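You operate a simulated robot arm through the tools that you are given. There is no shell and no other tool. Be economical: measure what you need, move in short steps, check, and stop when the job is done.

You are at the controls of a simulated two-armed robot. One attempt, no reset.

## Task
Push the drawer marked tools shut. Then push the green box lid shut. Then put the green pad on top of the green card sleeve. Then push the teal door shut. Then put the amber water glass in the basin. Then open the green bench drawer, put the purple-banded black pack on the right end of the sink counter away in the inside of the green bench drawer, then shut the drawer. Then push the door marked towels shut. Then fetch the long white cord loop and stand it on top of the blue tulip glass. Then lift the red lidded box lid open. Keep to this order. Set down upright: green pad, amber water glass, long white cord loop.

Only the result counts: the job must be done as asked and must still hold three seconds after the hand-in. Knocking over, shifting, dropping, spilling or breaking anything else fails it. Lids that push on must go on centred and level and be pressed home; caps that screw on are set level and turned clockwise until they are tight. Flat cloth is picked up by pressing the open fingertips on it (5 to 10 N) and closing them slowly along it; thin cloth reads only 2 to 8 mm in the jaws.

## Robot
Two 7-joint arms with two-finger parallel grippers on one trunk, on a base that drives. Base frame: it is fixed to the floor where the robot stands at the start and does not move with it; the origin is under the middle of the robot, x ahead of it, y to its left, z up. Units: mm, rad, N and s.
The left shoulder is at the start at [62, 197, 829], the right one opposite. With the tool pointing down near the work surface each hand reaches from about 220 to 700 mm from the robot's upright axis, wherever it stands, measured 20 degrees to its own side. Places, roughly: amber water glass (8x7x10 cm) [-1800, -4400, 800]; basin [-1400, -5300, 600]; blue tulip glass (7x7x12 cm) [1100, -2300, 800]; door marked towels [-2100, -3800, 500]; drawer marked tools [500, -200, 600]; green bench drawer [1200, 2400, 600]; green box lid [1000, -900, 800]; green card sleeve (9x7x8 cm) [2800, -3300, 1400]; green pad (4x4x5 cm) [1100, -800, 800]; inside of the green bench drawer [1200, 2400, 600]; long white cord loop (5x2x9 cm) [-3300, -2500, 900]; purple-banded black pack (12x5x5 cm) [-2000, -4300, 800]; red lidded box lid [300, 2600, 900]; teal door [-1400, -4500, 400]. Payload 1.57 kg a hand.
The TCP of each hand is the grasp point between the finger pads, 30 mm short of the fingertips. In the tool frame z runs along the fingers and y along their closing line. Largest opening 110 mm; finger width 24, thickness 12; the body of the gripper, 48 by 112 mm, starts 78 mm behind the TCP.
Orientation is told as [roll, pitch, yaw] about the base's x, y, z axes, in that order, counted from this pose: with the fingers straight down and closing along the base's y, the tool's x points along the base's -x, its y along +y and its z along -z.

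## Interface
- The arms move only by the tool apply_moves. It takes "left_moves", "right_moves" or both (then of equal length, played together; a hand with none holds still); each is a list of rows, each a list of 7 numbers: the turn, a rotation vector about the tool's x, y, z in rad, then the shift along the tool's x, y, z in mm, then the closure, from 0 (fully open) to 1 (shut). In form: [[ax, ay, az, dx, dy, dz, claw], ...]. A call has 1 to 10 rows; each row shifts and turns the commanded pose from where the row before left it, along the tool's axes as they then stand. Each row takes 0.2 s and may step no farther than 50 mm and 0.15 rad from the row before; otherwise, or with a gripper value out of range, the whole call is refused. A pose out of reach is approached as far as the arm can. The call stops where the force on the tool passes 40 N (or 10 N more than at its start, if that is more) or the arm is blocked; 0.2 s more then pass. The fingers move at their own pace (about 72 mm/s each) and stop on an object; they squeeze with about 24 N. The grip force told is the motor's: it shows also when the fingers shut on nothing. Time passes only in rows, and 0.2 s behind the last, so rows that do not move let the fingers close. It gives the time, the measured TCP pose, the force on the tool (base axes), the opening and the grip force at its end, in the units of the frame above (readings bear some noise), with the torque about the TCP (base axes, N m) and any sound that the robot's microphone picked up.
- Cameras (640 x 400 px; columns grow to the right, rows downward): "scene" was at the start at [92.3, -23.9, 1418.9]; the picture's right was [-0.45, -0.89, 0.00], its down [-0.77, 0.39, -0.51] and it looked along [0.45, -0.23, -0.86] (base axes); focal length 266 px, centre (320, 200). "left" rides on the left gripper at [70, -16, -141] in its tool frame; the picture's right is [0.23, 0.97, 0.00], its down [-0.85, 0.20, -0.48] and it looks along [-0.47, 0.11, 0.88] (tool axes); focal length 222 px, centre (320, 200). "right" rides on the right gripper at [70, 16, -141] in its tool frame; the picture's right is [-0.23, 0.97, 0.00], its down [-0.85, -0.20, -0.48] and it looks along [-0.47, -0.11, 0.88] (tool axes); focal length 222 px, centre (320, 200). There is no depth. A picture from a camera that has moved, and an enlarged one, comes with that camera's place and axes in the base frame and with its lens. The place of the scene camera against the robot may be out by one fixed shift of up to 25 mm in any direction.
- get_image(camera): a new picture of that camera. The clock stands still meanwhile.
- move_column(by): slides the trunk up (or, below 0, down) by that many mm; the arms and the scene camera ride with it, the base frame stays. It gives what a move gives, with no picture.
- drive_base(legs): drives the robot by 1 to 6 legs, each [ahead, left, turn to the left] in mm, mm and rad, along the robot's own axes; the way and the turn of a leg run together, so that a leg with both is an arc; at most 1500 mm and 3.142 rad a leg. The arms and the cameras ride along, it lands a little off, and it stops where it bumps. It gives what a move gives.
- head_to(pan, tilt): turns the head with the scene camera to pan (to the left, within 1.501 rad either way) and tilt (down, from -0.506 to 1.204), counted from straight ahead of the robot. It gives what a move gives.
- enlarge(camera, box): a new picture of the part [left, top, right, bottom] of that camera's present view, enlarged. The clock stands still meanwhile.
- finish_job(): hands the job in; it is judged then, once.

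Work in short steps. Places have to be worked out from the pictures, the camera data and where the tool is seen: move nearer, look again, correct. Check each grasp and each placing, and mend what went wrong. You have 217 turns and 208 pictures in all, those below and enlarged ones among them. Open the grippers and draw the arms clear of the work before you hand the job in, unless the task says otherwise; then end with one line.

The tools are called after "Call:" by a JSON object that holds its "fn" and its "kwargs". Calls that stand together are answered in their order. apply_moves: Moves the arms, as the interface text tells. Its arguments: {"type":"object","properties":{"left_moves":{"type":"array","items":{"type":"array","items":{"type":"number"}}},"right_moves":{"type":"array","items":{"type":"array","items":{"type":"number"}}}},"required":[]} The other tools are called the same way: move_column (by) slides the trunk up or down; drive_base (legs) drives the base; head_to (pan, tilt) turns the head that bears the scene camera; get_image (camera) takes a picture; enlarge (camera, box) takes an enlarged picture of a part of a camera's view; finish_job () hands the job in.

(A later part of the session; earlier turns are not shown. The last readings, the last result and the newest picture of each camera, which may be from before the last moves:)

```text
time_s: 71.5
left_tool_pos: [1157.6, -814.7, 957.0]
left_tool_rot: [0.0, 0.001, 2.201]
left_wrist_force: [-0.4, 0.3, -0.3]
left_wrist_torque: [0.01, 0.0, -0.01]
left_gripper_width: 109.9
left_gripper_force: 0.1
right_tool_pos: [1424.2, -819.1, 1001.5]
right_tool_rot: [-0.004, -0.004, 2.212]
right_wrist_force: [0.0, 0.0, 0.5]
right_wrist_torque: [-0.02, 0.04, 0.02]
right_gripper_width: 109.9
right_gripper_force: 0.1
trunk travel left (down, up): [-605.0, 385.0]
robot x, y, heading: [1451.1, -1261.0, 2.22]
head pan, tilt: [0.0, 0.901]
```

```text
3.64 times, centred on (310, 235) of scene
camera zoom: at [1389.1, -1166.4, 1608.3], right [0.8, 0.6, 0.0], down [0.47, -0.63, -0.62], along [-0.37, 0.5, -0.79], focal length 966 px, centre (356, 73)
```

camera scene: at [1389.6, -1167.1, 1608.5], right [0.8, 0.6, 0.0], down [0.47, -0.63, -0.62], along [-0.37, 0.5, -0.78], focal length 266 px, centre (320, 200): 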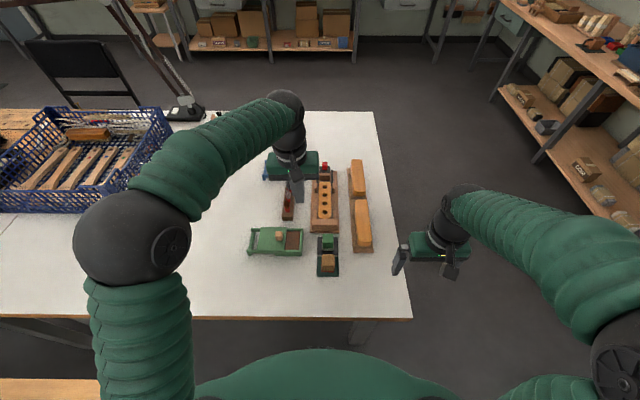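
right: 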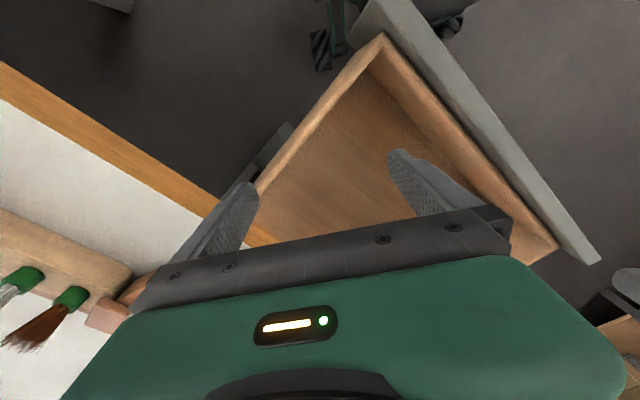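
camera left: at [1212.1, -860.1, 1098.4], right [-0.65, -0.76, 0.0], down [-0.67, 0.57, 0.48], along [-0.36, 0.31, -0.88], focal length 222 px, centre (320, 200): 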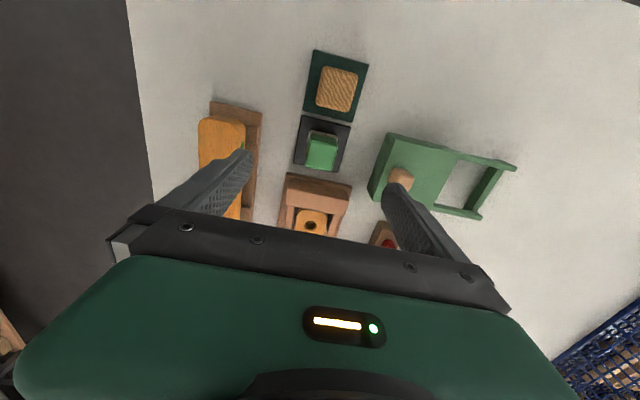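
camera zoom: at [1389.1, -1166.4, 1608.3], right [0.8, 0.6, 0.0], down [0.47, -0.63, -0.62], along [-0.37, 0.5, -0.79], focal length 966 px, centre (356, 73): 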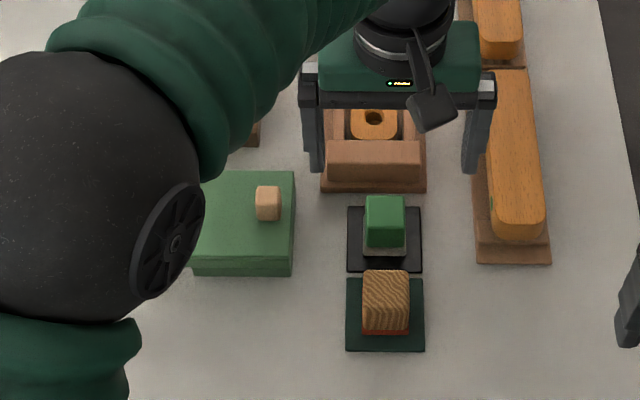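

The pad stands at about (1152, -812) with its top near 840. I narrow the jaws, centre, and descend to TCP z≈830.

Call:
{"fn": "apply_moves", "kwargs": {"left_moves": [[0, 0, 0, -5, 3, 40, 0.27], [0, 0, 0, 0, 0, 40, 0.27], [0, 0, 0, 0, 0, 30, 0.27], [0, 0, 0, 0, 0, 15, 0.27]]}}

Call:
{"fn": "get_image", "kwargs": {"camera": "left"}}

Call:
{"fn": "enlarge", "kwargs": {"camera": "scene", "box": [230, 180, 390, 290]}}

```text
time_s: 72.5
left_tool_pos: [1153.9, -809.2, 832.8]
left_tool_rot: [-0.001, 0.0, 2.2]
left_wrist_force: [0.3, -0.3, -0.3]
left_wrist_torque: [0.02, 0.0, -0.04]
left_gripper_width: 80.5
left_gripper_force: 0.1
right_tool_pos: [1426.7, -819.3, 1002.4]
right_tool_rot: [-0.004, -0.007, 2.213]
right_wrist_force: [-0.5, 1.0, -0.2]
right_wrist_torque: [0.04, 0.04, 0.01]
right_gripper_width: 110.1
right_gripper_force: 0.0
trunk travel left (down, up): [-605.0, 385.0]
robot x, y, heading: [1458.2, -1262.2, 2.211]
head pan, tilt: [0.0, 0.901]
```

```text
177 pictures are left
camera left: at [1208.1, -855.8, 974.5], right [-0.65, -0.76, 0.0], down [-0.66, 0.57, 0.48], along [-0.36, 0.31, -0.88], focal length 222 px, centre (320, 200)
```

left: 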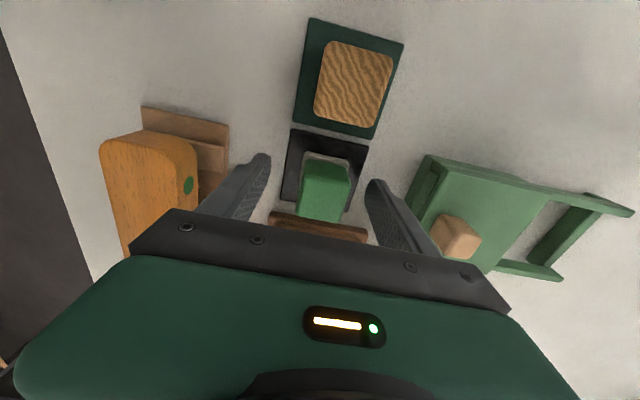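

```text
3.64 times, centred on (310, 235) of scene
camera zoom: at [1389.8, -1165.8, 1608.4], right [0.8, 0.6, 0.0], down [0.47, -0.63, -0.62], along [-0.37, 0.5, -0.79], focal length 966 px, centre (356, 73)
```

zoom: 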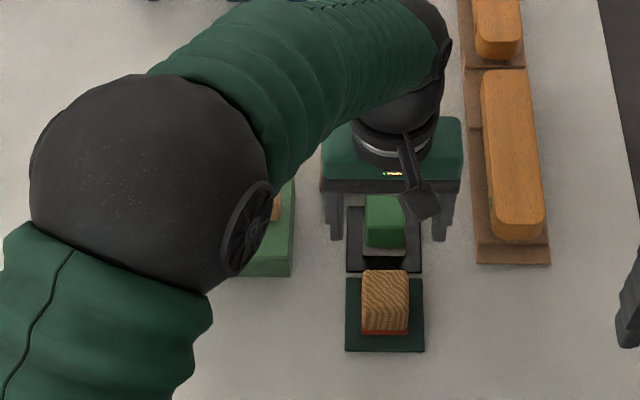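

The pad sits centred between the fingers. I go 4 mm lower and close on it.

Call:
{"fn": "apply_moves", "kwargs": {"left_moves": [[0, 0, 0, 0, 3, 4, 0.27], [0, 0, 0, 0, 0, 0, 0.5], [0, 0, 0, 0, 0, 0, 0.75], [0, 0, 0, 0, 0, 0, 0.9], [0, 0, 0, 0, 0, 0, 0.9], [0, 0, 0, 0, 0, -20, 0.9], [0, 0, 0, 0, 0, -40, 0.9], [0, 0, 0, 0, 0, -40, 0.9]]}}

Call:
{"fn": "get_image", "kwargs": {"camera": "left"}}

Call:
{"fn": "enlarge", "kwargs": {"camera": "scene", "box": [230, 180, 390, 290]}}

```text
time_s: 74.3
left_tool_pos: [1153.1, -813.2, 926.8]
left_tool_rot: [0.001, 0.001, 2.2]
left_wrist_force: [0.2, 0.4, 0.8]
left_wrist_torque: [-0.01, 0.02, 0.01]
left_gripper_width: 35.2
left_gripper_force: 24.4
right_tool_pos: [1426.3, -820.0, 1002.9]
right_tool_rot: [-0.003, -0.006, 2.211]
right_wrist_force: [0.3, -0.2, 0.0]
right_wrist_torque: [-0.02, 0.01, -0.03]
right_gripper_width: 110.0
right_gripper_force: 0.0
trunk travel left (down, up): [-605.0, 385.0]
robot x, y, heading: [1455.3, -1259.6, 2.214]
head pan, tilt: [0.0, 0.901]
```

```text
175 pictures are left
camera left: at [1208.3, -859.5, 1068.9], right [-0.65, -0.76, 0.0], down [-0.66, 0.57, 0.48], along [-0.36, 0.31, -0.88], focal length 222 px, centre (320, 200)
```

left: 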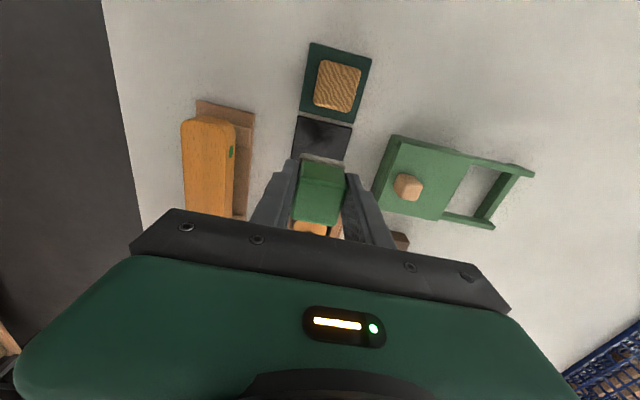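

```text
3.64 times, centred on (310, 235) of scene
camera zoom: at [1390.4, -1167.3, 1608.4], right [0.8, 0.6, 0.0], down [0.47, -0.63, -0.62], along [-0.37, 0.5, -0.78], focal length 966 px, centre (356, 73)
```

zoom: 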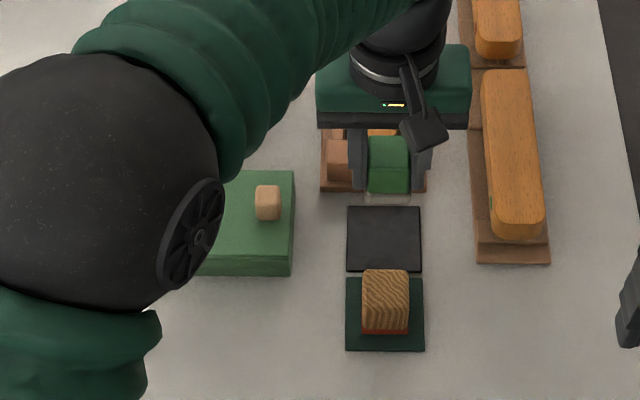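

The pad is held at 35 mm with its base about 39 mm below the TCP. I raise the trunk and turn right toward the tall shelf at (2800, -3300) for a look.

Call:
{"fn": "move_column", "kwargs": {"by": 250}}

Call:
{"fn": "drive_base", "kwargs": {"legs": [[0, -150, 0], [0, 0, -1.6], [0, 0, -1.6]]}}

Call:
{"fn": "head_to", "kwargs": {"pan": 0.0, "tilt": 0.35}}

Call:
{"fn": "get_image", "kwargs": {"camera": "scene"}}

```text
time_s: 76.9
left_tool_pos: [1153.4, -811.9, 1176.0]
left_tool_rot: [0.001, 0.002, 2.2]
left_wrist_force: [0.3, 0.6, 0.1]
left_wrist_torque: [0.04, 0.03, 0.0]
left_gripper_width: 35.1
left_gripper_force: 24.3
right_tool_pos: [1426.0, -820.0, 1252.5]
right_tool_rot: [-0.004, -0.006, 2.211]
right_wrist_force: [0.4, -0.5, -0.3]
right_wrist_torque: [-0.01, 0.01, -0.03]
right_gripper_width: 109.9
right_gripper_force: 0.0
trunk travel left (down, up): [-855.0, 135.0]
robot x, y, heading: [1455.0, -1261.5, 2.209]
head pan, tilt: [0.0, 0.901]
```

```text
time_s: 86.3
left_tool_pos: [1815.7, -1657.1, 1176.8]
left_tool_rot: [-0.001, 0.0, -1.078]
left_wrist_force: [-0.8, -1.1, -0.4]
left_wrist_torque: [0.03, -0.02, -0.01]
left_gripper_width: 35.0
left_gripper_force: 23.4
right_tool_pos: [1546.2, -1614.6, 1251.6]
right_tool_rot: [-0.005, -0.007, -1.065]
right_wrist_force: [0.1, 0.1, -0.7]
right_wrist_torque: [0.01, -0.01, 0.0]
right_gripper_width: 110.0
right_gripper_force: 0.1
trunk travel left (down, up): [-855.0, 135.0]
robot x, y, heading: [1577.8, -1170.3, -1.068]
head pan, tilt: [0.0, 0.901]
```

```text
time_s: 87.2
left_tool_pos: [1814.4, -1656.3, 1178.0]
left_tool_rot: [0.0, -0.002, -1.076]
left_wrist_force: [-0.4, 0.7, -0.8]
left_wrist_torque: [0.01, 0.0, 0.02]
left_gripper_width: 35.5
left_gripper_force: 24.3
right_tool_pos: [1545.4, -1612.3, 1252.6]
right_tool_rot: [-0.004, -0.007, -1.068]
right_wrist_force: [0.4, -0.6, -0.2]
right_wrist_torque: [0.01, -0.01, -0.02]
right_gripper_width: 110.0
right_gripper_force: 0.0
trunk travel left (down, up): [-855.0, 135.0]
robot x, y, heading: [1581.0, -1169.7, -1.066]
head pan, tilt: [0.0, 0.351]
```

```text
173 pictures are left
camera scene: at [1636.4, -1275.2, 1905.8], right [-0.88, -0.48, 0.0], down [-0.17, 0.3, -0.94], along [0.45, -0.82, -0.35], focal length 266 px, centre (320, 200)
```

scene: 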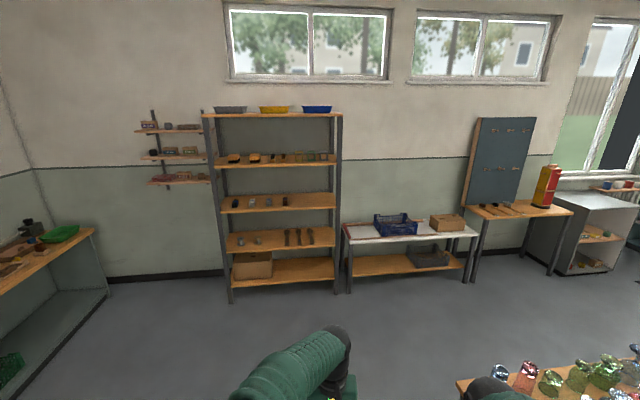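

I enlarge the second shelf of the tall unit to find the green card sleeve.

Call:
{"fn": "enlarge", "kwargs": {"camera": "scene", "box": [200, 130, 350, 220]}}

```text
4.27 times, centred on (275, 175) of scene
camera zoom: at [1636.4, -1275.2, 1905.8], right [-0.88, -0.48, 0.0], down [-0.17, 0.3, -0.94], along [0.45, -0.82, -0.35], focal length 1133 px, centre (512, 307)
```

zoom: 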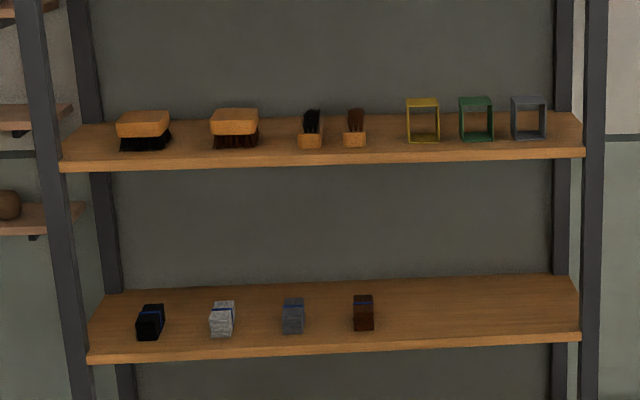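

The sleeve is an open green frame on the second shelf, with roughly 315 mm clear above it, so a hand pointing straight down would be tight. I will set the pad down on the grey table beside the unit and regrasp it with a tilted hand. First I drive there.

Call:
{"fn": "drive_base", "kwargs": {"legs": [[0, 0, 0.086], [1000, 0, 0], [640, 0, 0], [0, -650, 0]]}}

Call:
{"fn": "head_to", "kwargs": {"pan": 0.2, "tilt": 0.6}}

Call:
{"fn": "get_image", "kwargs": {"camera": "scene"}}

```text
time_s: 99.2
left_tool_pos: [2148.9, -3333.1, 1177.2]
left_tool_rot: [-0.003, -0.002, -1.012]
left_wrist_force: [0.5, -0.1, -0.2]
left_wrist_torque: [-0.05, -0.01, 0.02]
left_gripper_width: 35.1
left_gripper_force: 24.0
right_tool_pos: [1878.8, -3306.2, 1254.1]
right_tool_rot: [-0.006, -0.006, -1.001]
right_wrist_force: [0.1, 0.0, 0.4]
right_wrist_torque: [-0.01, 0.01, -0.01]
right_gripper_width: 109.8
right_gripper_force: 0.1
trunk travel left (down, up): [-855.0, 135.0]
robot x, y, heading: [1878.1, -2869.9, -1.002]
head pan, tilt: [0.0, 0.351]
```

```text
time_s: 99.9
left_tool_pos: [2146.2, -3332.5, 1178.6]
left_tool_rot: [-0.002, -0.003, -1.009]
left_wrist_force: [0.0, -0.7, -1.7]
left_wrist_torque: [-0.01, 0.0, -0.01]
left_gripper_width: 35.6
left_gripper_force: 23.6
right_tool_pos: [1874.5, -3306.5, 1253.1]
right_tool_rot: [-0.006, -0.006, -0.999]
right_wrist_force: [0.0, -0.1, 0.1]
right_wrist_torque: [-0.02, 0.03, -0.02]
right_gripper_width: 109.9
right_gripper_force: 0.0
trunk travel left (down, up): [-855.0, 135.0]
robot x, y, heading: [1877.7, -2869.7, -0.997]
head pan, tilt: [0.201, 0.6]
```

```text
171 pictures are left
camera scene: at [1954.5, -2951.4, 1883.2], right [-0.72, -0.7, 0.0], down [-0.39, 0.41, -0.82], along [0.57, -0.59, -0.57], focal length 266 px, centre (320, 200)
```

scene: 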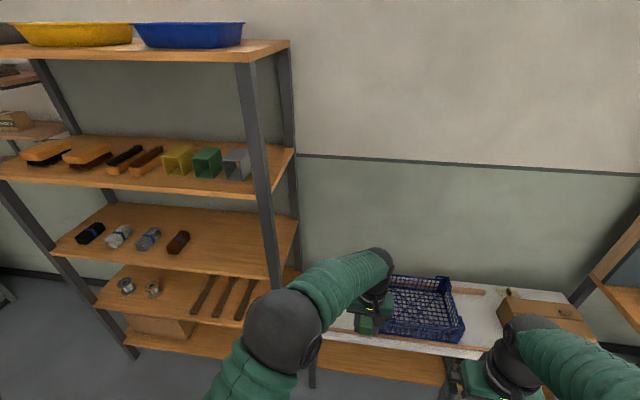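

I shift left about 105 mm so the hand faces the table's free left part, lower the trunk, and look with both cameras.

Call:
{"fn": "drive_base", "kwargs": {"legs": [[0, 105, 0.017]]}}

Call:
{"fn": "move_column", "kwargs": {"by": -300}}

Call:
{"fn": "get_image", "kwargs": {"camera": "scene"}}

Call:
{"fn": "get_image", "kwargs": {"camera": "left"}}

```text
time_s: 101.1
left_tool_pos: [2207.4, -3292.2, 1175.9]
left_tool_rot: [0.024, -0.001, -1.001]
left_wrist_force: [-2.0, -1.2, -1.5]
left_wrist_torque: [0.05, -0.16, -0.02]
left_gripper_width: 35.6
left_gripper_force: 24.4
right_tool_pos: [1936.1, -3271.0, 1246.0]
right_tool_rot: [0.024, -0.006, -0.989]
right_wrist_force: [-1.0, -0.2, 0.8]
right_wrist_torque: [0.02, -0.05, -0.03]
right_gripper_width: 110.1
right_gripper_force: 0.0
trunk travel left (down, up): [-855.0, 135.0]
robot x, y, heading: [1960.1, -2809.0, -0.988]
head pan, tilt: [0.201, 0.6]
```

```text
time_s: 104.1
left_tool_pos: [2233.8, -3272.2, 878.7]
left_tool_rot: [-0.004, -0.003, -1.002]
left_wrist_force: [0.4, 0.7, -0.3]
left_wrist_torque: [0.0, 0.02, 0.01]
left_gripper_width: 35.2
left_gripper_force: 23.9
right_tool_pos: [1963.2, -3250.9, 953.8]
right_tool_rot: [-0.007, -0.009, -0.99]
right_wrist_force: [-0.4, 0.4, 0.4]
right_wrist_torque: [-0.02, 0.06, -0.02]
right_gripper_width: 109.9
right_gripper_force: 0.1
trunk travel left (down, up): [-555.0, 435.0]
robot x, y, heading: [1956.0, -2812.7, -0.988]
head pan, tilt: [0.201, 0.6]
```

```text
170 pictures are left
camera scene: at [2045.6, -2890.4, 1583.1], right [-0.71, -0.71, 0.0], down [-0.4, 0.4, -0.82], along [0.58, -0.58, -0.57], focal length 266 px, centre (320, 200)
```

scene: 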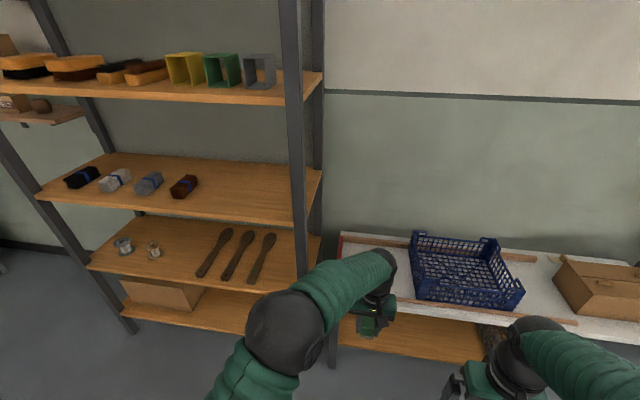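

```text
169 pictures are left
camera left: at [2183.2, -3221.2, 1019.8], right [0.7, 0.72, 0.0], down [0.63, -0.61, 0.48], along [0.34, -0.34, -0.88], focal length 222 px, centre (320, 200)
```

left: 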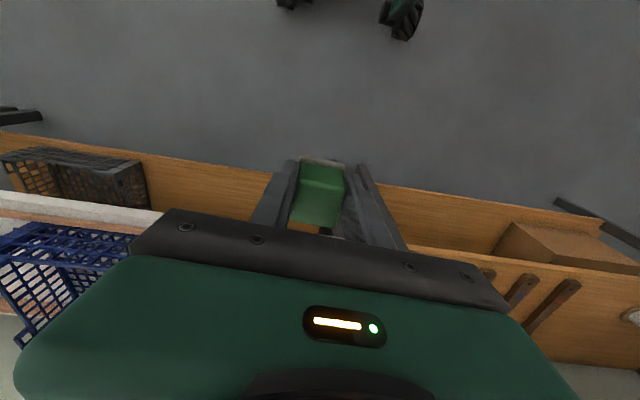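

The grey table's left part is free, at z≈670 and centred near (2420, -3585). I drive ahead 360 mm to bring the pad over it, lower 130 mm, and look.

Call:
{"fn": "drive_base", "kwargs": {"legs": [[355, -10, 0]]}}

Call:
{"fn": "move_column", "kwargs": {"by": -120}}

Call:
{"fn": "get_image", "kwargs": {"camera": "left"}}

Call:
{"fn": "head_to", "kwargs": {"pan": 0.05, "tilt": 0.95}}

Call:
{"fn": "get_image", "kwargs": {"camera": "scene"}}

```text
time_s: 106.4
left_tool_pos: [2417.2, -3585.8, 877.8]
left_tool_rot: [0.0, -0.002, -1.01]
left_wrist_force: [0.9, -0.7, -1.0]
left_wrist_torque: [0.02, 0.03, 0.01]
left_gripper_width: 35.4
left_gripper_force: 24.4
right_tool_pos: [2145.8, -3561.9, 953.1]
right_tool_rot: [-0.001, -0.009, -1.0]
right_wrist_force: [0.6, -0.5, 0.5]
right_wrist_torque: [0.0, 0.0, 0.05]
right_gripper_width: 109.9
right_gripper_force: 0.0
trunk travel left (down, up): [-555.0, 435.0]
robot x, y, heading: [2155.8, -3122.2, -0.995]
head pan, tilt: [0.201, 0.6]
```

```text
time_s: 107.9
left_tool_pos: [2416.8, -3587.1, 758.9]
left_tool_rot: [0.001, -0.005, -1.012]
left_wrist_force: [0.5, -0.4, 0.2]
left_wrist_torque: [0.04, -0.02, -0.02]
left_gripper_width: 35.4
left_gripper_force: 23.8
right_tool_pos: [2146.3, -3561.1, 832.7]
right_tool_rot: [-0.003, -0.012, -1.0]
right_wrist_force: [0.0, 0.0, -0.1]
right_wrist_torque: [0.0, 0.0, 0.0]
right_gripper_width: 110.1
right_gripper_force: 0.1
trunk travel left (down, up): [-435.0, 555.0]
robot x, y, heading: [2151.4, -3122.7, -1.0]
head pan, tilt: [0.201, 0.6]
```

```text
168 pictures are left
camera left: at [2365.0, -3534.7, 900.0], right [0.7, 0.71, 0.0], down [0.62, -0.62, 0.48], along [0.34, -0.34, -0.88], focal length 222 px, centre (320, 200)
```

left: 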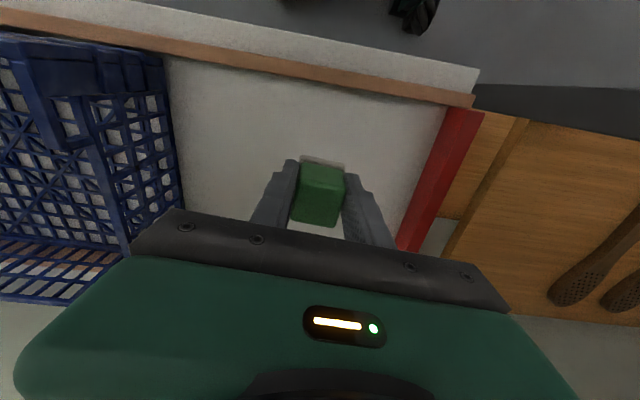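

```text
time_s: 108.8
left_tool_pos: [2415.8, -3586.8, 758.5]
left_tool_rot: [0.0, -0.002, -1.01]
left_wrist_force: [0.4, 0.7, -0.5]
left_wrist_torque: [0.01, -0.01, 0.01]
left_gripper_width: 35.3
left_gripper_force: 24.0
right_tool_pos: [2146.7, -3561.7, 833.5]
right_tool_rot: [-0.002, -0.011, -1.001]
right_wrist_force: [0.6, 0.6, -0.5]
right_wrist_torque: [0.01, -0.06, 0.0]
right_gripper_width: 110.2
right_gripper_force: 0.1
trunk travel left (down, up): [-435.0, 555.0]
robot x, y, heading: [2151.1, -3122.4, -0.994]
head pan, tilt: [0.051, 0.949]
```

```text
167 pictures are left
camera scene: at [2209.4, -3200.7, 1434.8], right [-0.81, -0.59, 0.0], down [-0.48, 0.66, -0.58], along [0.34, -0.47, -0.81], focal length 266 px, centre (320, 200)
```

scene: 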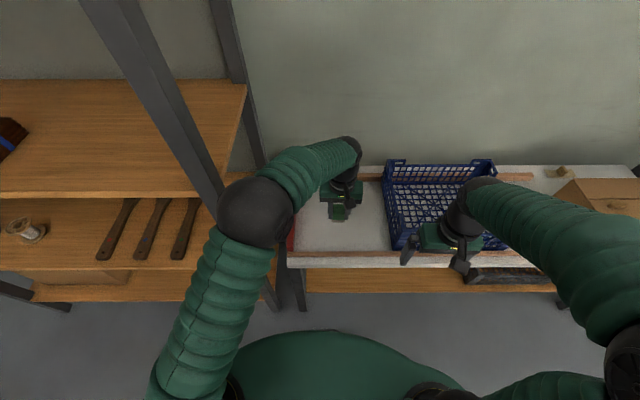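

The pad is over the clear tray area. I raise the right hand clear of the basket while lowering the pad to just above the surface.

Call:
{"fn": "apply_moves", "kwargs": {"left_moves": [[0, 0, 0, 0, 0, 15, 0.9], [0, 0, 0, 0, 0, 15, 0.9], [0, 0, 0, 0, 0, 8, 0.9]], "right_moves": [[0, 0, 0, 0, 0, -40, 0], [0, 0, 0, 0, 0, -40, 0], [0, 0, 0, 0, 0, -40, 0]]}}

Call:
{"fn": "enlarge", "kwargs": {"camera": "scene", "box": [270, 150, 420, 260]}}

Call:
{"fn": "enlarge", "kwargs": {"camera": "left", "box": [220, 130, 420, 255]}}

```text
time_s: 109.5
left_tool_pos: [2415.2, -3584.4, 719.2]
left_tool_rot: [0.001, -0.002, -1.011]
left_wrist_force: [0.1, 0.9, 0.0]
left_wrist_torque: [-0.01, -0.02, 0.02]
left_gripper_width: 35.4
left_gripper_force: 24.2
right_tool_pos: [2145.4, -3562.6, 951.9]
right_tool_rot: [-0.001, -0.01, -0.999]
right_wrist_force: [0.8, -0.2, -0.5]
right_wrist_torque: [-0.02, -0.02, 0.03]
right_gripper_width: 110.2
right_gripper_force: 0.0
trunk travel left (down, up): [-435.0, 555.0]
robot x, y, heading: [2148.3, -3121.5, -0.996]
head pan, tilt: [0.051, 0.949]
```

```text
3.64 times, centred on (345, 205) of scene
camera zoom: at [2209.2, -3200.0, 1434.8], right [-0.81, -0.59, 0.0], down [-0.48, 0.66, -0.58], along [0.34, -0.47, -0.81], focal length 966 px, centre (229, 182)
```

zoom: 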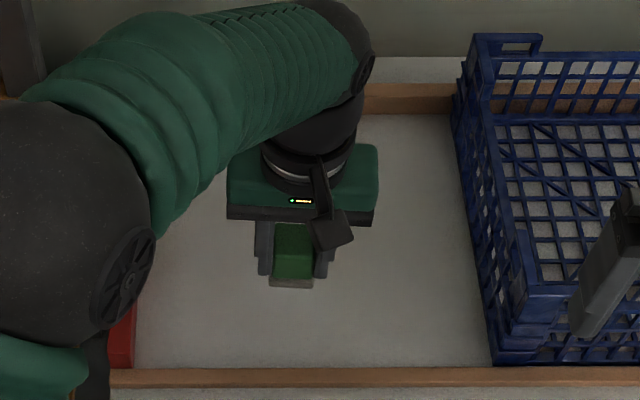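

```text
3.20 times, centred on (320, 192) of left
camera zoom: at [2364.9, -3533.0, 860.7], right [0.7, 0.71, 0.0], down [0.62, -0.62, 0.48], along [0.34, -0.34, -0.88], focal length 711 px, centre (320, 224)
```

zoom: 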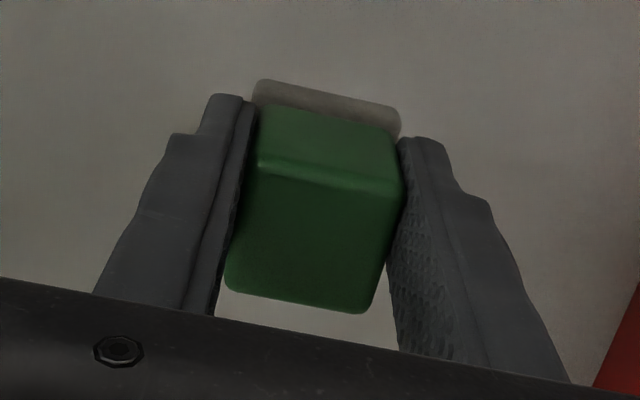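

I step down gently until it touches.

Call:
{"fn": "apply_moves", "kwargs": {"left_moves": [[0, 0, 0, 0, 0, 4, 0.9], [0, 0, 0, 0, 0, 4, 0.9], [0, 0, 0, 0, 0, 0, 0.9]]}}

Call:
{"fn": "apply_moves", "kwargs": {"left_moves": [[0, 0, 0, 0, 0, 4, 0.9], [0, 0, 0, 0, 0, 0, 0.9]]}}

Call:
{"fn": "apply_moves", "kwargs": {"left_moves": [[0, 0, 0, 0, 0, 4, 0.9], [0, 0, 0, 0, 0, 0, 0.9]]}}

```text
time_s: 110.3
left_tool_pos: [2416.5, -3586.1, 710.2]
left_tool_rot: [0.0, -0.003, -1.011]
left_wrist_force: [0.8, 0.3, -1.2]
left_wrist_torque: [0.01, -0.01, 0.01]
left_gripper_width: 35.1
left_gripper_force: 24.1
right_tool_pos: [2146.4, -3561.9, 950.9]
right_tool_rot: [-0.002, -0.009, -1.0]
right_wrist_force: [0.5, 0.1, -0.3]
right_wrist_torque: [-0.01, -0.01, 0.02]
right_gripper_width: 110.2
right_gripper_force: 0.0
trunk travel left (down, up): [-435.0, 555.0]
robot x, y, heading: [2150.7, -3119.8, -0.996]
head pan, tilt: [0.051, 0.949]
```

```text
time_s: 111.0
left_tool_pos: [2415.8, -3585.5, 707.8]
left_tool_rot: [0.001, -0.003, -1.011]
left_wrist_force: [-0.2, 0.0, -0.3]
left_wrist_torque: [0.01, 0.01, 0.0]
left_gripper_width: 35.3
left_gripper_force: 24.3
right_tool_pos: [2146.9, -3563.5, 950.8]
right_tool_rot: [-0.001, -0.011, -0.998]
right_wrist_force: [0.3, 0.1, 0.6]
right_wrist_torque: [-0.02, 0.01, -0.02]
right_gripper_width: 110.1
right_gripper_force: 0.0
trunk travel left (down, up): [-435.0, 555.0]
robot x, y, heading: [2150.1, -3121.0, -1.001]
head pan, tilt: [0.051, 0.949]
```

```text
time_s: 111.5
left_tool_pos: [2415.5, -3585.7, 704.7]
left_tool_rot: [0.002, -0.005, -1.01]
left_wrist_force: [0.0, 1.1, 0.5]
left_wrist_torque: [0.04, 0.05, 0.0]
left_gripper_width: 35.4
left_gripper_force: 23.9
right_tool_pos: [2145.8, -3563.2, 950.3]
right_tool_rot: [-0.002, -0.009, -1.0]
right_wrist_force: [-0.3, -0.7, -0.7]
right_wrist_torque: [0.03, -0.01, 0.02]
right_gripper_width: 110.0
right_gripper_force: 0.1
trunk travel left (down, up): [-435.0, 555.0]
robot x, y, heading: [2149.5, -3119.3, -0.996]
head pan, tilt: [0.051, 0.949]
```

No contact yet, so I go on down.

Call:
{"fn": "apply_moves", "kwargs": {"left_moves": [[0, 0, 0, 0, 0, 4, 0.9], [0, 0, 0, 0, 0, 4, 0.9], [0, 0, 0, 0, 0, 3, 0.9], [0, 0, 0, 0, 0, 0, 0.9]]}}

Call:
{"fn": "enlarge", "kwargs": {"camera": "left", "box": [220, 130, 420, 255]}}

```text
time_s: 112.5
left_tool_pos: [2415.5, -3586.3, 693.7]
left_tool_rot: [0.0, -0.002, -1.011]
left_wrist_force: [0.3, -0.1, -0.1]
left_wrist_torque: [-0.01, 0.01, 0.02]
left_gripper_width: 35.4
left_gripper_force: 23.9
right_tool_pos: [2145.9, -3563.0, 950.3]
right_tool_rot: [-0.003, -0.012, -1.0]
right_wrist_force: [-0.3, -0.7, 0.1]
right_wrist_torque: [-0.02, -0.01, 0.01]
right_gripper_width: 109.9
right_gripper_force: 0.1
trunk travel left (down, up): [-435.0, 555.0]
robot x, y, heading: [2151.9, -3125.2, -0.991]
head pan, tilt: [0.051, 0.949]
```

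```text
3.20 times, centred on (320, 192) of left
camera zoom: at [2365.5, -3534.8, 834.7], right [0.7, 0.71, 0.0], down [0.62, -0.62, 0.48], along [0.34, -0.34, -0.88], focal length 711 px, centre (320, 224)
```

zoom: 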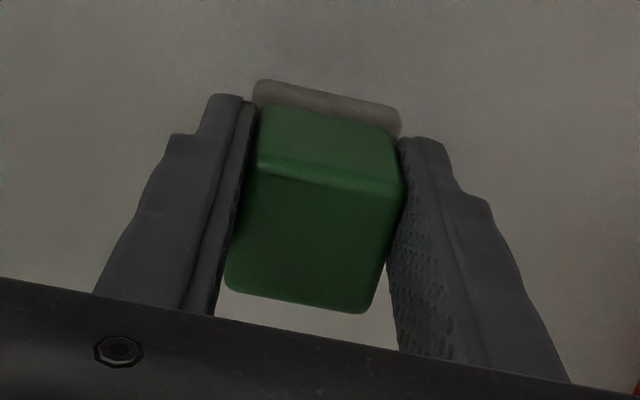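

Still clear. I continue down in 4 mm steps.

Call:
{"fn": "apply_moves", "kwargs": {"left_moves": [[0, 0, 0, 0, 0, 4, 0.9], [0, 0, 0, 0, 0, 4, 0.9], [0, 0, 0, 0, 0, 4, 0.9], [0, 0, 0, 0, 0, 0, 0.9]]}}

Call:
{"fn": "enlarge", "kwargs": {"camera": "scene", "box": [270, 150, 420, 260]}}

```text
time_s: 113.5
left_tool_pos: [2416.5, -3585.0, 680.9]
left_tool_rot: [0.0, -0.003, -1.01]
left_wrist_force: [-0.4, 0.0, -0.8]
left_wrist_torque: [0.02, 0.01, -0.02]
left_gripper_width: 35.3
left_gripper_force: 23.7
right_tool_pos: [2146.1, -3563.8, 951.0]
right_tool_rot: [-0.002, -0.011, -1.001]
right_wrist_force: [0.1, -0.1, 0.1]
right_wrist_torque: [-0.01, -0.01, 0.01]
right_gripper_width: 109.8
right_gripper_force: 0.0
trunk travel left (down, up): [-435.0, 555.0]
robot x, y, heading: [2145.4, -3119.5, -0.996]
head pan, tilt: [0.051, 0.949]
```

```text
3.64 times, centred on (345, 205) of scene
camera zoom: at [2209.3, -3200.5, 1434.8], right [-0.81, -0.59, 0.0], down [-0.48, 0.66, -0.58], along [0.34, -0.47, -0.81], focal length 966 px, centre (229, 182)
```

zoom: 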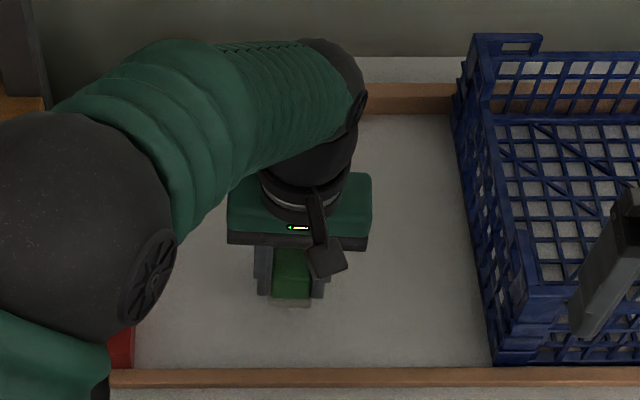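

I continue lowering with the force guard as the backstop.

Call:
{"fn": "apply_moves", "kwargs": {"left_moves": [[0, 0, 0, 0, 0, 4, 0.9], [0, 0, 0, 0, 0, 4, 0.9], [0, 0, 0, 0, 0, 4, 0.9], [0, 0, 0, 0, 0, 4, 0.9], [0, 0, 0, 0, 0, 4, 0.9], [0, 0, 0, 0, 0, 0, 0.9]]}}

Call:
{"fn": "get_image", "kwargs": {"camera": "left"}}

```text
time_s: 115.0
left_tool_pos: [2416.5, -3586.2, 664.6]
left_tool_rot: [-0.001, -0.008, -1.011]
left_wrist_force: [-1.3, 2.8, 18.9]
left_wrist_torque: [0.1, -0.01, 0.02]
left_gripper_width: 35.5
left_gripper_force: 24.2
right_tool_pos: [2146.2, -3562.2, 952.2]
right_tool_rot: [-0.001, -0.012, -1.001]
right_wrist_force: [-0.2, 0.3, -0.2]
right_wrist_torque: [0.01, -0.01, 0.0]
right_gripper_width: 110.1
right_gripper_force: 0.0
trunk travel left (down, up): [-435.0, 555.0]
robot x, y, heading: [2152.9, -3124.5, -1.0]
head pan, tilt: [0.051, 0.949]
```

```text
162 pictures are left
camera left: at [2365.3, -3534.8, 805.1], right [0.7, 0.71, 0.0], down [0.62, -0.61, 0.48], along [0.34, -0.34, -0.87], focal length 222 px, centre (320, 200)
```

left: 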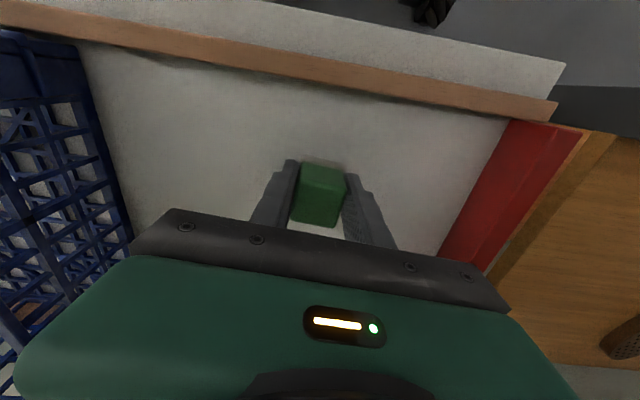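

It touches the table with the TCP at 667. I release, rise, and pitch the hand forward by 0.9 rad for the tilted grasp.

Call:
{"fn": "apply_moves", "kwargs": {"left_moves": [[0, 0, 0, 0, 0, -3, 0.27], [0, 0, 0, 0, 0, 0, 0.27], [0, 0, 0, 0, 0, -45, 0.27], [0, 0, 0, 0, 0, -45, 0.27], [0, -0.15, 0, 0, 0, 0, 0.27], [0, -0.15, 0, 0, 0, 0, 0.27], [0, -0.15, 0, 0, 0, 0, 0.27], [0, -0.15, 0, 0, 0, 0, 0.27], [0, -0.15, 0, 0, 0, 0, 0.27], [0, -0.15, 0, 0, 0, 0, 0.27]]}}

Call:
{"fn": "get_image", "kwargs": {"camera": "left"}}

Call:
{"fn": "enlarge", "kwargs": {"camera": "scene", "box": [270, 150, 420, 260]}}

```text
time_s: 116.7
left_tool_pos: [2552.0, -3549.9, 760.9]
left_tool_rot: [-0.013, -0.515, -0.737]
left_wrist_force: [-0.8, -0.1, -0.5]
left_wrist_torque: [-0.04, -0.01, 0.01]
left_gripper_width: 80.0
left_gripper_force: 0.2
right_tool_pos: [2148.7, -3559.7, 951.1]
right_tool_rot: [-0.006, -0.011, -0.999]
right_wrist_force: [-0.5, 0.6, 0.0]
right_wrist_torque: [-0.01, 0.02, 0.0]
right_gripper_width: 109.9
right_gripper_force: 0.0
trunk travel left (down, up): [-435.0, 555.0]
robot x, y, heading: [2150.2, -3122.8, -0.993]
head pan, tilt: [0.051, 0.949]
stopped in row 8 (left hand): the arm was blocked; the commanded pose is now the measured one
```

```text
161 pictures are left
camera left: at [2445.6, -3472.9, 850.3], right [0.51, 0.85, -0.12], down [0.52, -0.19, 0.84], along [0.69, -0.49, -0.54], focal length 222 px, centre (320, 200)
```

left: 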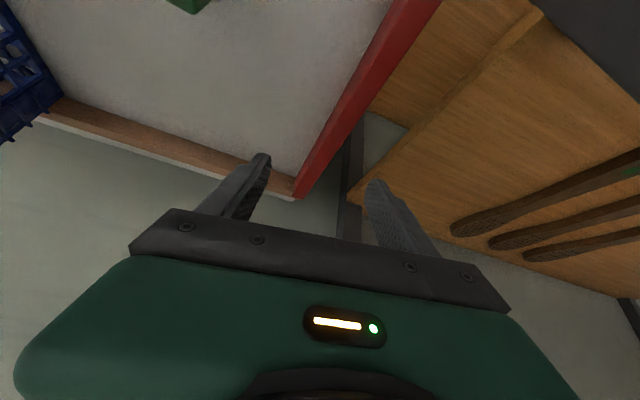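

```text
3.64 times, centred on (345, 205) of scene
camera zoom: at [2211.7, -3197.6, 1434.4], right [-0.81, -0.59, 0.0], down [-0.48, 0.66, -0.58], along [0.34, -0.47, -0.81], focal length 966 px, centre (229, 182)
```

zoom: 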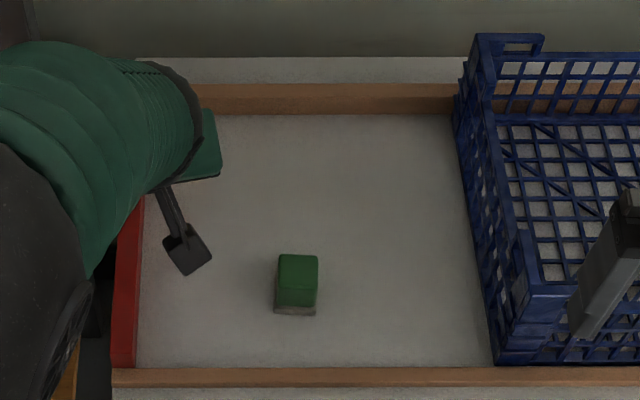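

The elbow fouled something near the shelf and the hand swung left. The pad still stands untouched. I lift and level the hand again, before I move the robot to the right for more elbow room.

Call:
{"fn": "apply_moves", "kwargs": {"left_moves": [[0, 0, 0, -20, 0, -35, 0.27], [0, 0.15, 0, -10, 0, -18, 0.27], [0, 0.15, 0, 0, 0, 0, 0.27], [0, 0.15, 0, 0, 0, 0, 0.27], [0, 0.065, 0.13, 0, 0, 0, 0.27], [0, 0, 0.13, 0, -20, 0, 0.27], [0, 0, 0, 0, -40, 0, 0.27], [0, 0, 0, 0, -40, 0, 0.27]]}}

Call:
{"fn": "get_image", "kwargs": {"camera": "scene"}}

```text
time_s: 118.5
left_tool_pos: [2460.2, -3611.0, 819.0]
left_tool_rot: [-0.004, 0.0, -1.017]
left_wrist_force: [-0.2, -0.5, 0.8]
left_wrist_torque: [-0.01, 0.01, 0.04]
left_gripper_width: 80.5
left_gripper_force: 0.1
right_tool_pos: [2146.0, -3564.3, 952.3]
right_tool_rot: [0.0, -0.012, -0.997]
right_wrist_force: [0.4, 0.0, -0.3]
right_wrist_torque: [0.01, -0.03, 0.02]
right_gripper_width: 110.2
right_gripper_force: 0.1
trunk travel left (down, up): [-435.0, 555.0]
robot x, y, heading: [2152.4, -3120.5, -0.998]
head pan, tilt: [0.051, 0.949]
```

```text
159 pictures are left
camera scene: at [2208.0, -3201.8, 1434.8], right [-0.81, -0.59, 0.0], down [-0.48, 0.66, -0.58], along [0.34, -0.47, -0.81], focal length 266 px, centre (320, 200)
```

scene: 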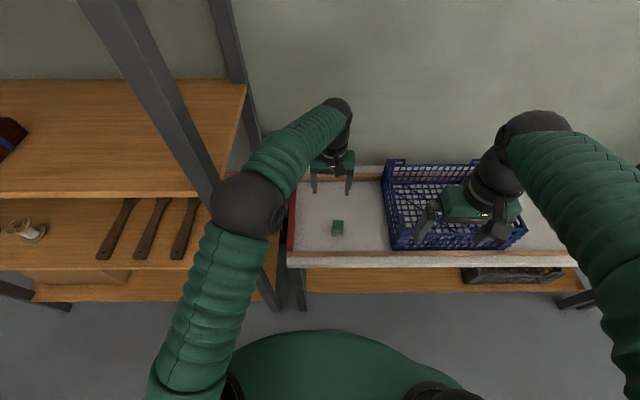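

The left elbow sat against the shelf post. I back off 100 mm and move right 150 mm, and then tilt the hand in open space.

Call:
{"fn": "drive_base", "kwargs": {"legs": [[-100, 0, 0], [0, -150, 0]]}}

Call:
{"fn": "apply_moves", "kwargs": {"left_moves": [[0, -0.15, 0, 20, 0, 0, 0.27], [0, -0.15, 0, 20, 0, 0, 0.27], [0, -0.15, 0, 0, 20, 0, 0.27], [0, -0.15, 0, 0, 20, 0, 0.27], [0, -0.15, 0, 0, 20, 0, 0.27], [0, -0.15, 0, 0, 20, 0, 0.27]]}}

Call:
{"fn": "get_image", "kwargs": {"camera": "scene"}}

Call:
{"fn": "get_image", "kwargs": {"camera": "left"}}

```text
time_s: 120.6
left_tool_pos: [2279.2, -3609.7, 820.1]
left_tool_rot: [-0.008, -0.001, -1.017]
left_wrist_force: [0.6, 0.4, -0.2]
left_wrist_torque: [-0.04, 0.0, -0.01]
left_gripper_width: 80.5
left_gripper_force: 0.0
right_tool_pos: [1963.0, -3562.5, 953.2]
right_tool_rot: [-0.005, -0.01, -0.999]
right_wrist_force: [0.0, 0.2, 0.1]
right_wrist_torque: [0.02, -0.03, -0.02]
right_gripper_width: 109.9
right_gripper_force: 0.0
trunk travel left (down, up): [-435.0, 555.0]
robot x, y, heading: [1966.5, -3124.7, -0.997]
head pan, tilt: [0.051, 0.949]
```

```text
time_s: 121.8
left_tool_pos: [2448.0, -3481.8, 830.7]
left_tool_rot: [-0.05, -0.711, -0.663]
left_wrist_force: [0.5, 0.2, 0.6]
left_wrist_torque: [-0.03, 0.0, -0.03]
left_gripper_width: 80.3
left_gripper_force: 0.1
right_tool_pos: [1965.0, -3558.1, 953.5]
right_tool_rot: [-0.005, -0.014, -0.999]
right_wrist_force: [0.3, 1.5, -0.1]
right_wrist_torque: [-0.03, 0.02, 0.01]
right_gripper_width: 109.7
right_gripper_force: 0.0
trunk travel left (down, up): [-435.0, 555.0]
robot x, y, heading: [1965.6, -3121.8, -0.997]
head pan, tilt: [0.051, 0.949]
stopped in row 5 (left hand): the arm was blocked; the commanded pose is now the measured one
```

```text
158 pictures are left
camera scene: at [2029.5, -3197.0, 1435.1], right [-0.81, -0.59, 0.0], down [-0.48, 0.66, -0.58], along [0.34, -0.47, -0.81], focal length 266 px, centre (320, 200)
```

scene: 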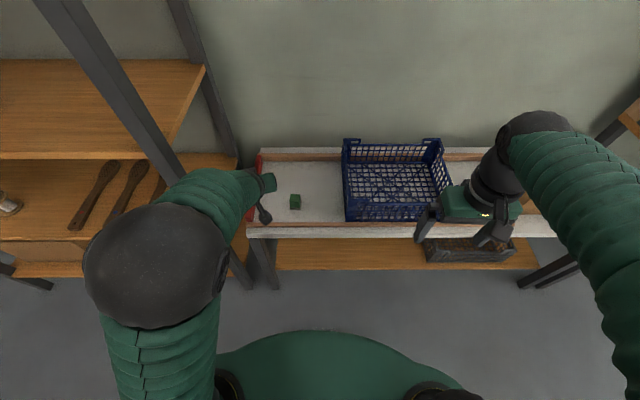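

```text
157 pictures are left
camera left: at [2328.2, -3398.6, 893.8], right [0.49, 0.85, -0.19], down [0.41, -0.04, 0.91], along [0.77, -0.52, -0.37], focal length 222 px, centre (320, 200)
```

left: 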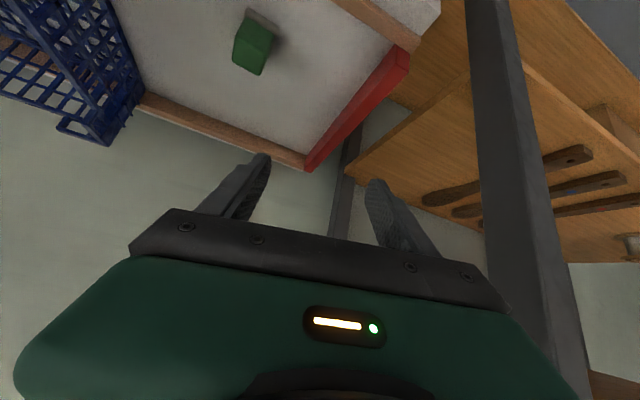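

The arm reconfigures and swings as it pitches, so it needs open space. I back the robot off 400 mm and finish the tilt there.

Call:
{"fn": "drive_base", "kwargs": {"legs": [[-400, 0, 0]]}}

Call:
{"fn": "apply_moves", "kwargs": {"left_moves": [[0, -0.1, 0.1, 0, 0, 0, 0.27], [0, -0.09, 0.1, 0, 0, 0, 0.27], [0, 0, 0.1, 0, 0, 0, 0.27], [0, 0, 0, 0, 0, 0, 0.27], [0, 0, 0, 0, 0, 0, 0.27]]}}

Call:
{"fn": "get_image", "kwargs": {"camera": "scene"}}

```text
time_s: 124.3
left_tool_pos: [2221.6, -3140.9, 831.8]
left_tool_rot: [-0.045, -0.712, -0.667]
left_wrist_force: [0.5, 0.8, -0.7]
left_wrist_torque: [0.03, 0.01, 0.0]
left_gripper_width: 80.2
left_gripper_force: 0.2
right_tool_pos: [1737.5, -3218.6, 953.4]
right_tool_rot: [-0.001, -0.013, -1.001]
right_wrist_force: [0.8, -0.1, 0.1]
right_wrist_torque: [0.04, 0.0, 0.01]
right_gripper_width: 110.0
right_gripper_force: 0.1
trunk travel left (down, up): [-435.0, 555.0]
robot x, y, heading: [1741.9, -2779.6, -0.999]
head pan, tilt: [0.051, 0.949]
```

```text
time_s: 124.8
left_tool_pos: [2312.8, -3070.5, 869.2]
left_tool_rot: [-0.124, -0.884, -0.455]
left_wrist_force: [-0.3, 0.4, -0.1]
left_wrist_torque: [-0.03, -0.03, -0.02]
left_gripper_width: 80.2
left_gripper_force: 0.1
right_tool_pos: [1740.5, -3216.3, 953.3]
right_tool_rot: [-0.003, -0.015, -0.997]
right_wrist_force: [0.1, 0.1, 0.5]
right_wrist_torque: [-0.03, 0.02, 0.02]
right_gripper_width: 110.1
right_gripper_force: 0.1
trunk travel left (down, up): [-435.0, 555.0]
robot x, y, heading: [1742.2, -2778.7, -0.992]
head pan, tilt: [0.051, 0.949]
stopped in row 2 (left hand): the arm was blocked; the commanded pose is now the measured one
```

```text
156 pictures are left
camera scene: at [1804.7, -2855.7, 1435.1], right [-0.81, -0.59, 0.0], down [-0.48, 0.66, -0.58], along [0.34, -0.47, -0.81], focal length 266 px, centre (320, 200)
```

scene: 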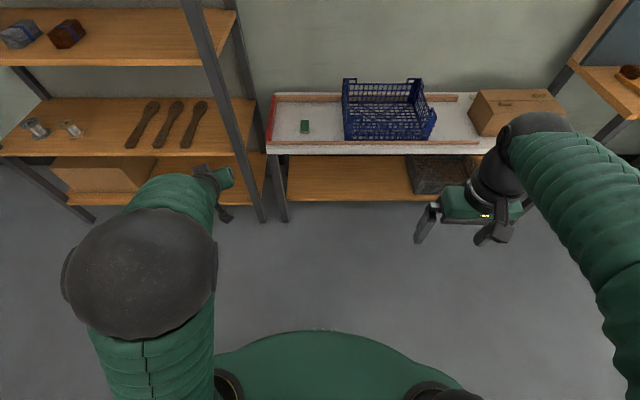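

Even in free space the arm prefers this outward config, with the hand yawed 0.54 to the left of my heading. I accept it, level the roll, and turn the whole robot so the hand points at the pad.

Call:
{"fn": "apply_moves", "kwargs": {"left_moves": [[-0.06, 0, 0, 0, 0, 0, 0.27], [-0.064, 0, 0, 0, 0, 0, 0.27], [0, 0, 0, 0, 0, 0, 0.27], [0, 0, 0, 0, 0, 0, 0.27]]}}

Call:
{"fn": "drive_base", "kwargs": {"legs": [[0, 0, -0.54]]}}

Call:
{"fn": "get_image", "kwargs": {"camera": "scene"}}

```text
time_s: 125.5
left_tool_pos: [2358.1, -3018.7, 894.1]
left_tool_rot: [-0.193, -0.887, -0.155]
left_wrist_force: [-0.4, -0.3, 0.5]
left_wrist_torque: [0.02, -0.02, 0.02]
left_gripper_width: 80.4
left_gripper_force: 0.1
right_tool_pos: [1739.0, -3216.0, 953.6]
right_tool_rot: [-0.002, -0.014, -0.997]
right_wrist_force: [0.2, -0.4, -0.2]
right_wrist_torque: [0.0, -0.04, 0.0]
right_gripper_width: 110.0
right_gripper_force: 0.0
trunk travel left (down, up): [-435.0, 555.0]
robot x, y, heading: [1741.7, -2780.7, -0.993]
head pan, tilt: [0.051, 0.949]
stopped in row 3 (left hand): the arm was blocked; the commanded pose is now the measured one
```

```text
time_s: 127.5
left_tool_pos: [2146.6, -3302.1, 893.1]
left_tool_rot: [-0.19, -0.886, -0.695]
left_wrist_force: [-0.7, -1.3, -0.5]
left_wrist_torque: [0.0, 0.01, 0.02]
left_gripper_width: 80.5
left_gripper_force: 0.0
right_tool_pos: [1513.4, -3152.9, 953.6]
right_tool_rot: [-0.004, -0.015, -1.539]
right_wrist_force: [-0.6, -0.5, -0.4]
right_wrist_torque: [-0.01, 0.01, -0.03]
right_gripper_width: 110.0
right_gripper_force: 0.0
trunk travel left (down, up): [-435.0, 555.0]
robot x, y, heading: [1741.9, -2779.8, -1.53]
head pan, tilt: [0.051, 0.949]
```

```text
155 pictures are left
camera scene: at [1750.8, -2876.2, 1434.6], right [-1.0, -0.09, 0.0], down [-0.07, 0.81, -0.58], along [0.05, -0.58, -0.81], focal length 266 px, centre (320, 200)
```

scene: 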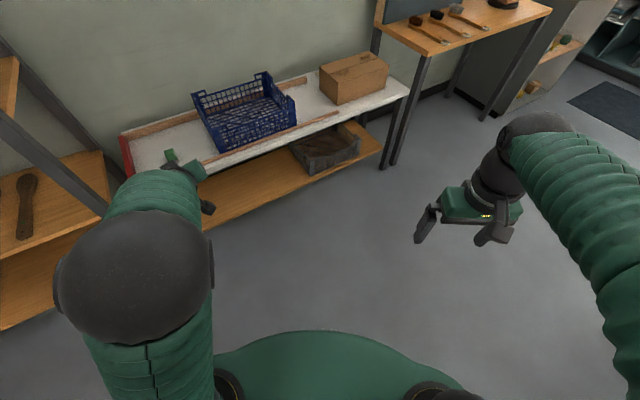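

The arm keeps creeping, so it is in a poor configuration. I untilt it here, out at its natural side, and check that it settles.

Call:
{"fn": "apply_moves", "kwargs": {"left_moves": [[0, 0.1, 0, 0, 0, 0, 0.27], [0, 0.1, 0, 0, 0, 0, 0.27], [0, 0.1, 0, 0, 0, 0, 0.27], [0, 0.1, 0, 0, 0, 0, 0.27], [0, 0.15, 0, 0, 0, 0, 0.27], [0, 0.15, 0, 0, 0, 0, 0.27], [0, 0.15, 0, 0, 0, 0, 0.27], [0, 0.03, 0, 0, 0, 0, 0.27], [0, 0, 0, 0, 0, 0, 0.27]]}}

Call:
{"fn": "get_image", "kwargs": {"camera": "scene"}}

```text
time_s: 129.5
left_tool_pos: [2146.5, -3301.9, 892.6]
left_tool_rot: [-0.121, -0.014, -0.844]
left_wrist_force: [0.2, 0.1, -0.2]
left_wrist_torque: [0.01, 0.03, -0.03]
left_gripper_width: 80.3
left_gripper_force: 0.1
right_tool_pos: [1514.8, -3152.3, 952.6]
right_tool_rot: [-0.003, -0.015, -1.537]
right_wrist_force: [-0.4, 0.1, -0.6]
right_wrist_torque: [-0.02, 0.03, 0.0]
right_gripper_width: 109.9
right_gripper_force: 0.2
trunk travel left (down, up): [-435.0, 555.0]
robot x, y, heading: [1744.0, -2778.7, -1.529]
head pan, tilt: [0.051, 0.949]
```

```text
154 pictures are left
camera scene: at [1751.0, -2876.7, 1434.8], right [-1.0, -0.09, 0.0], down [-0.07, 0.81, -0.58], along [0.05, -0.58, -0.81], focal length 266 px, centre (320, 200)
```

scene: 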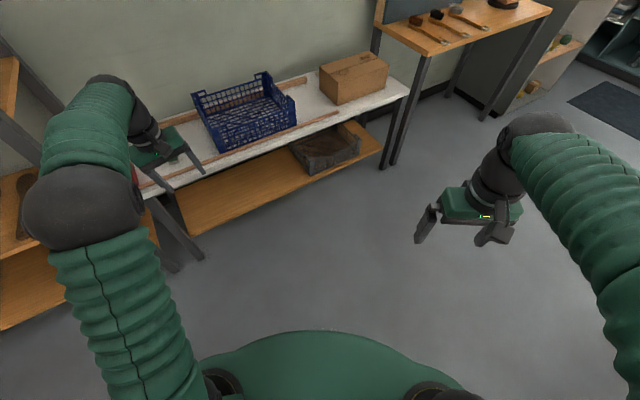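

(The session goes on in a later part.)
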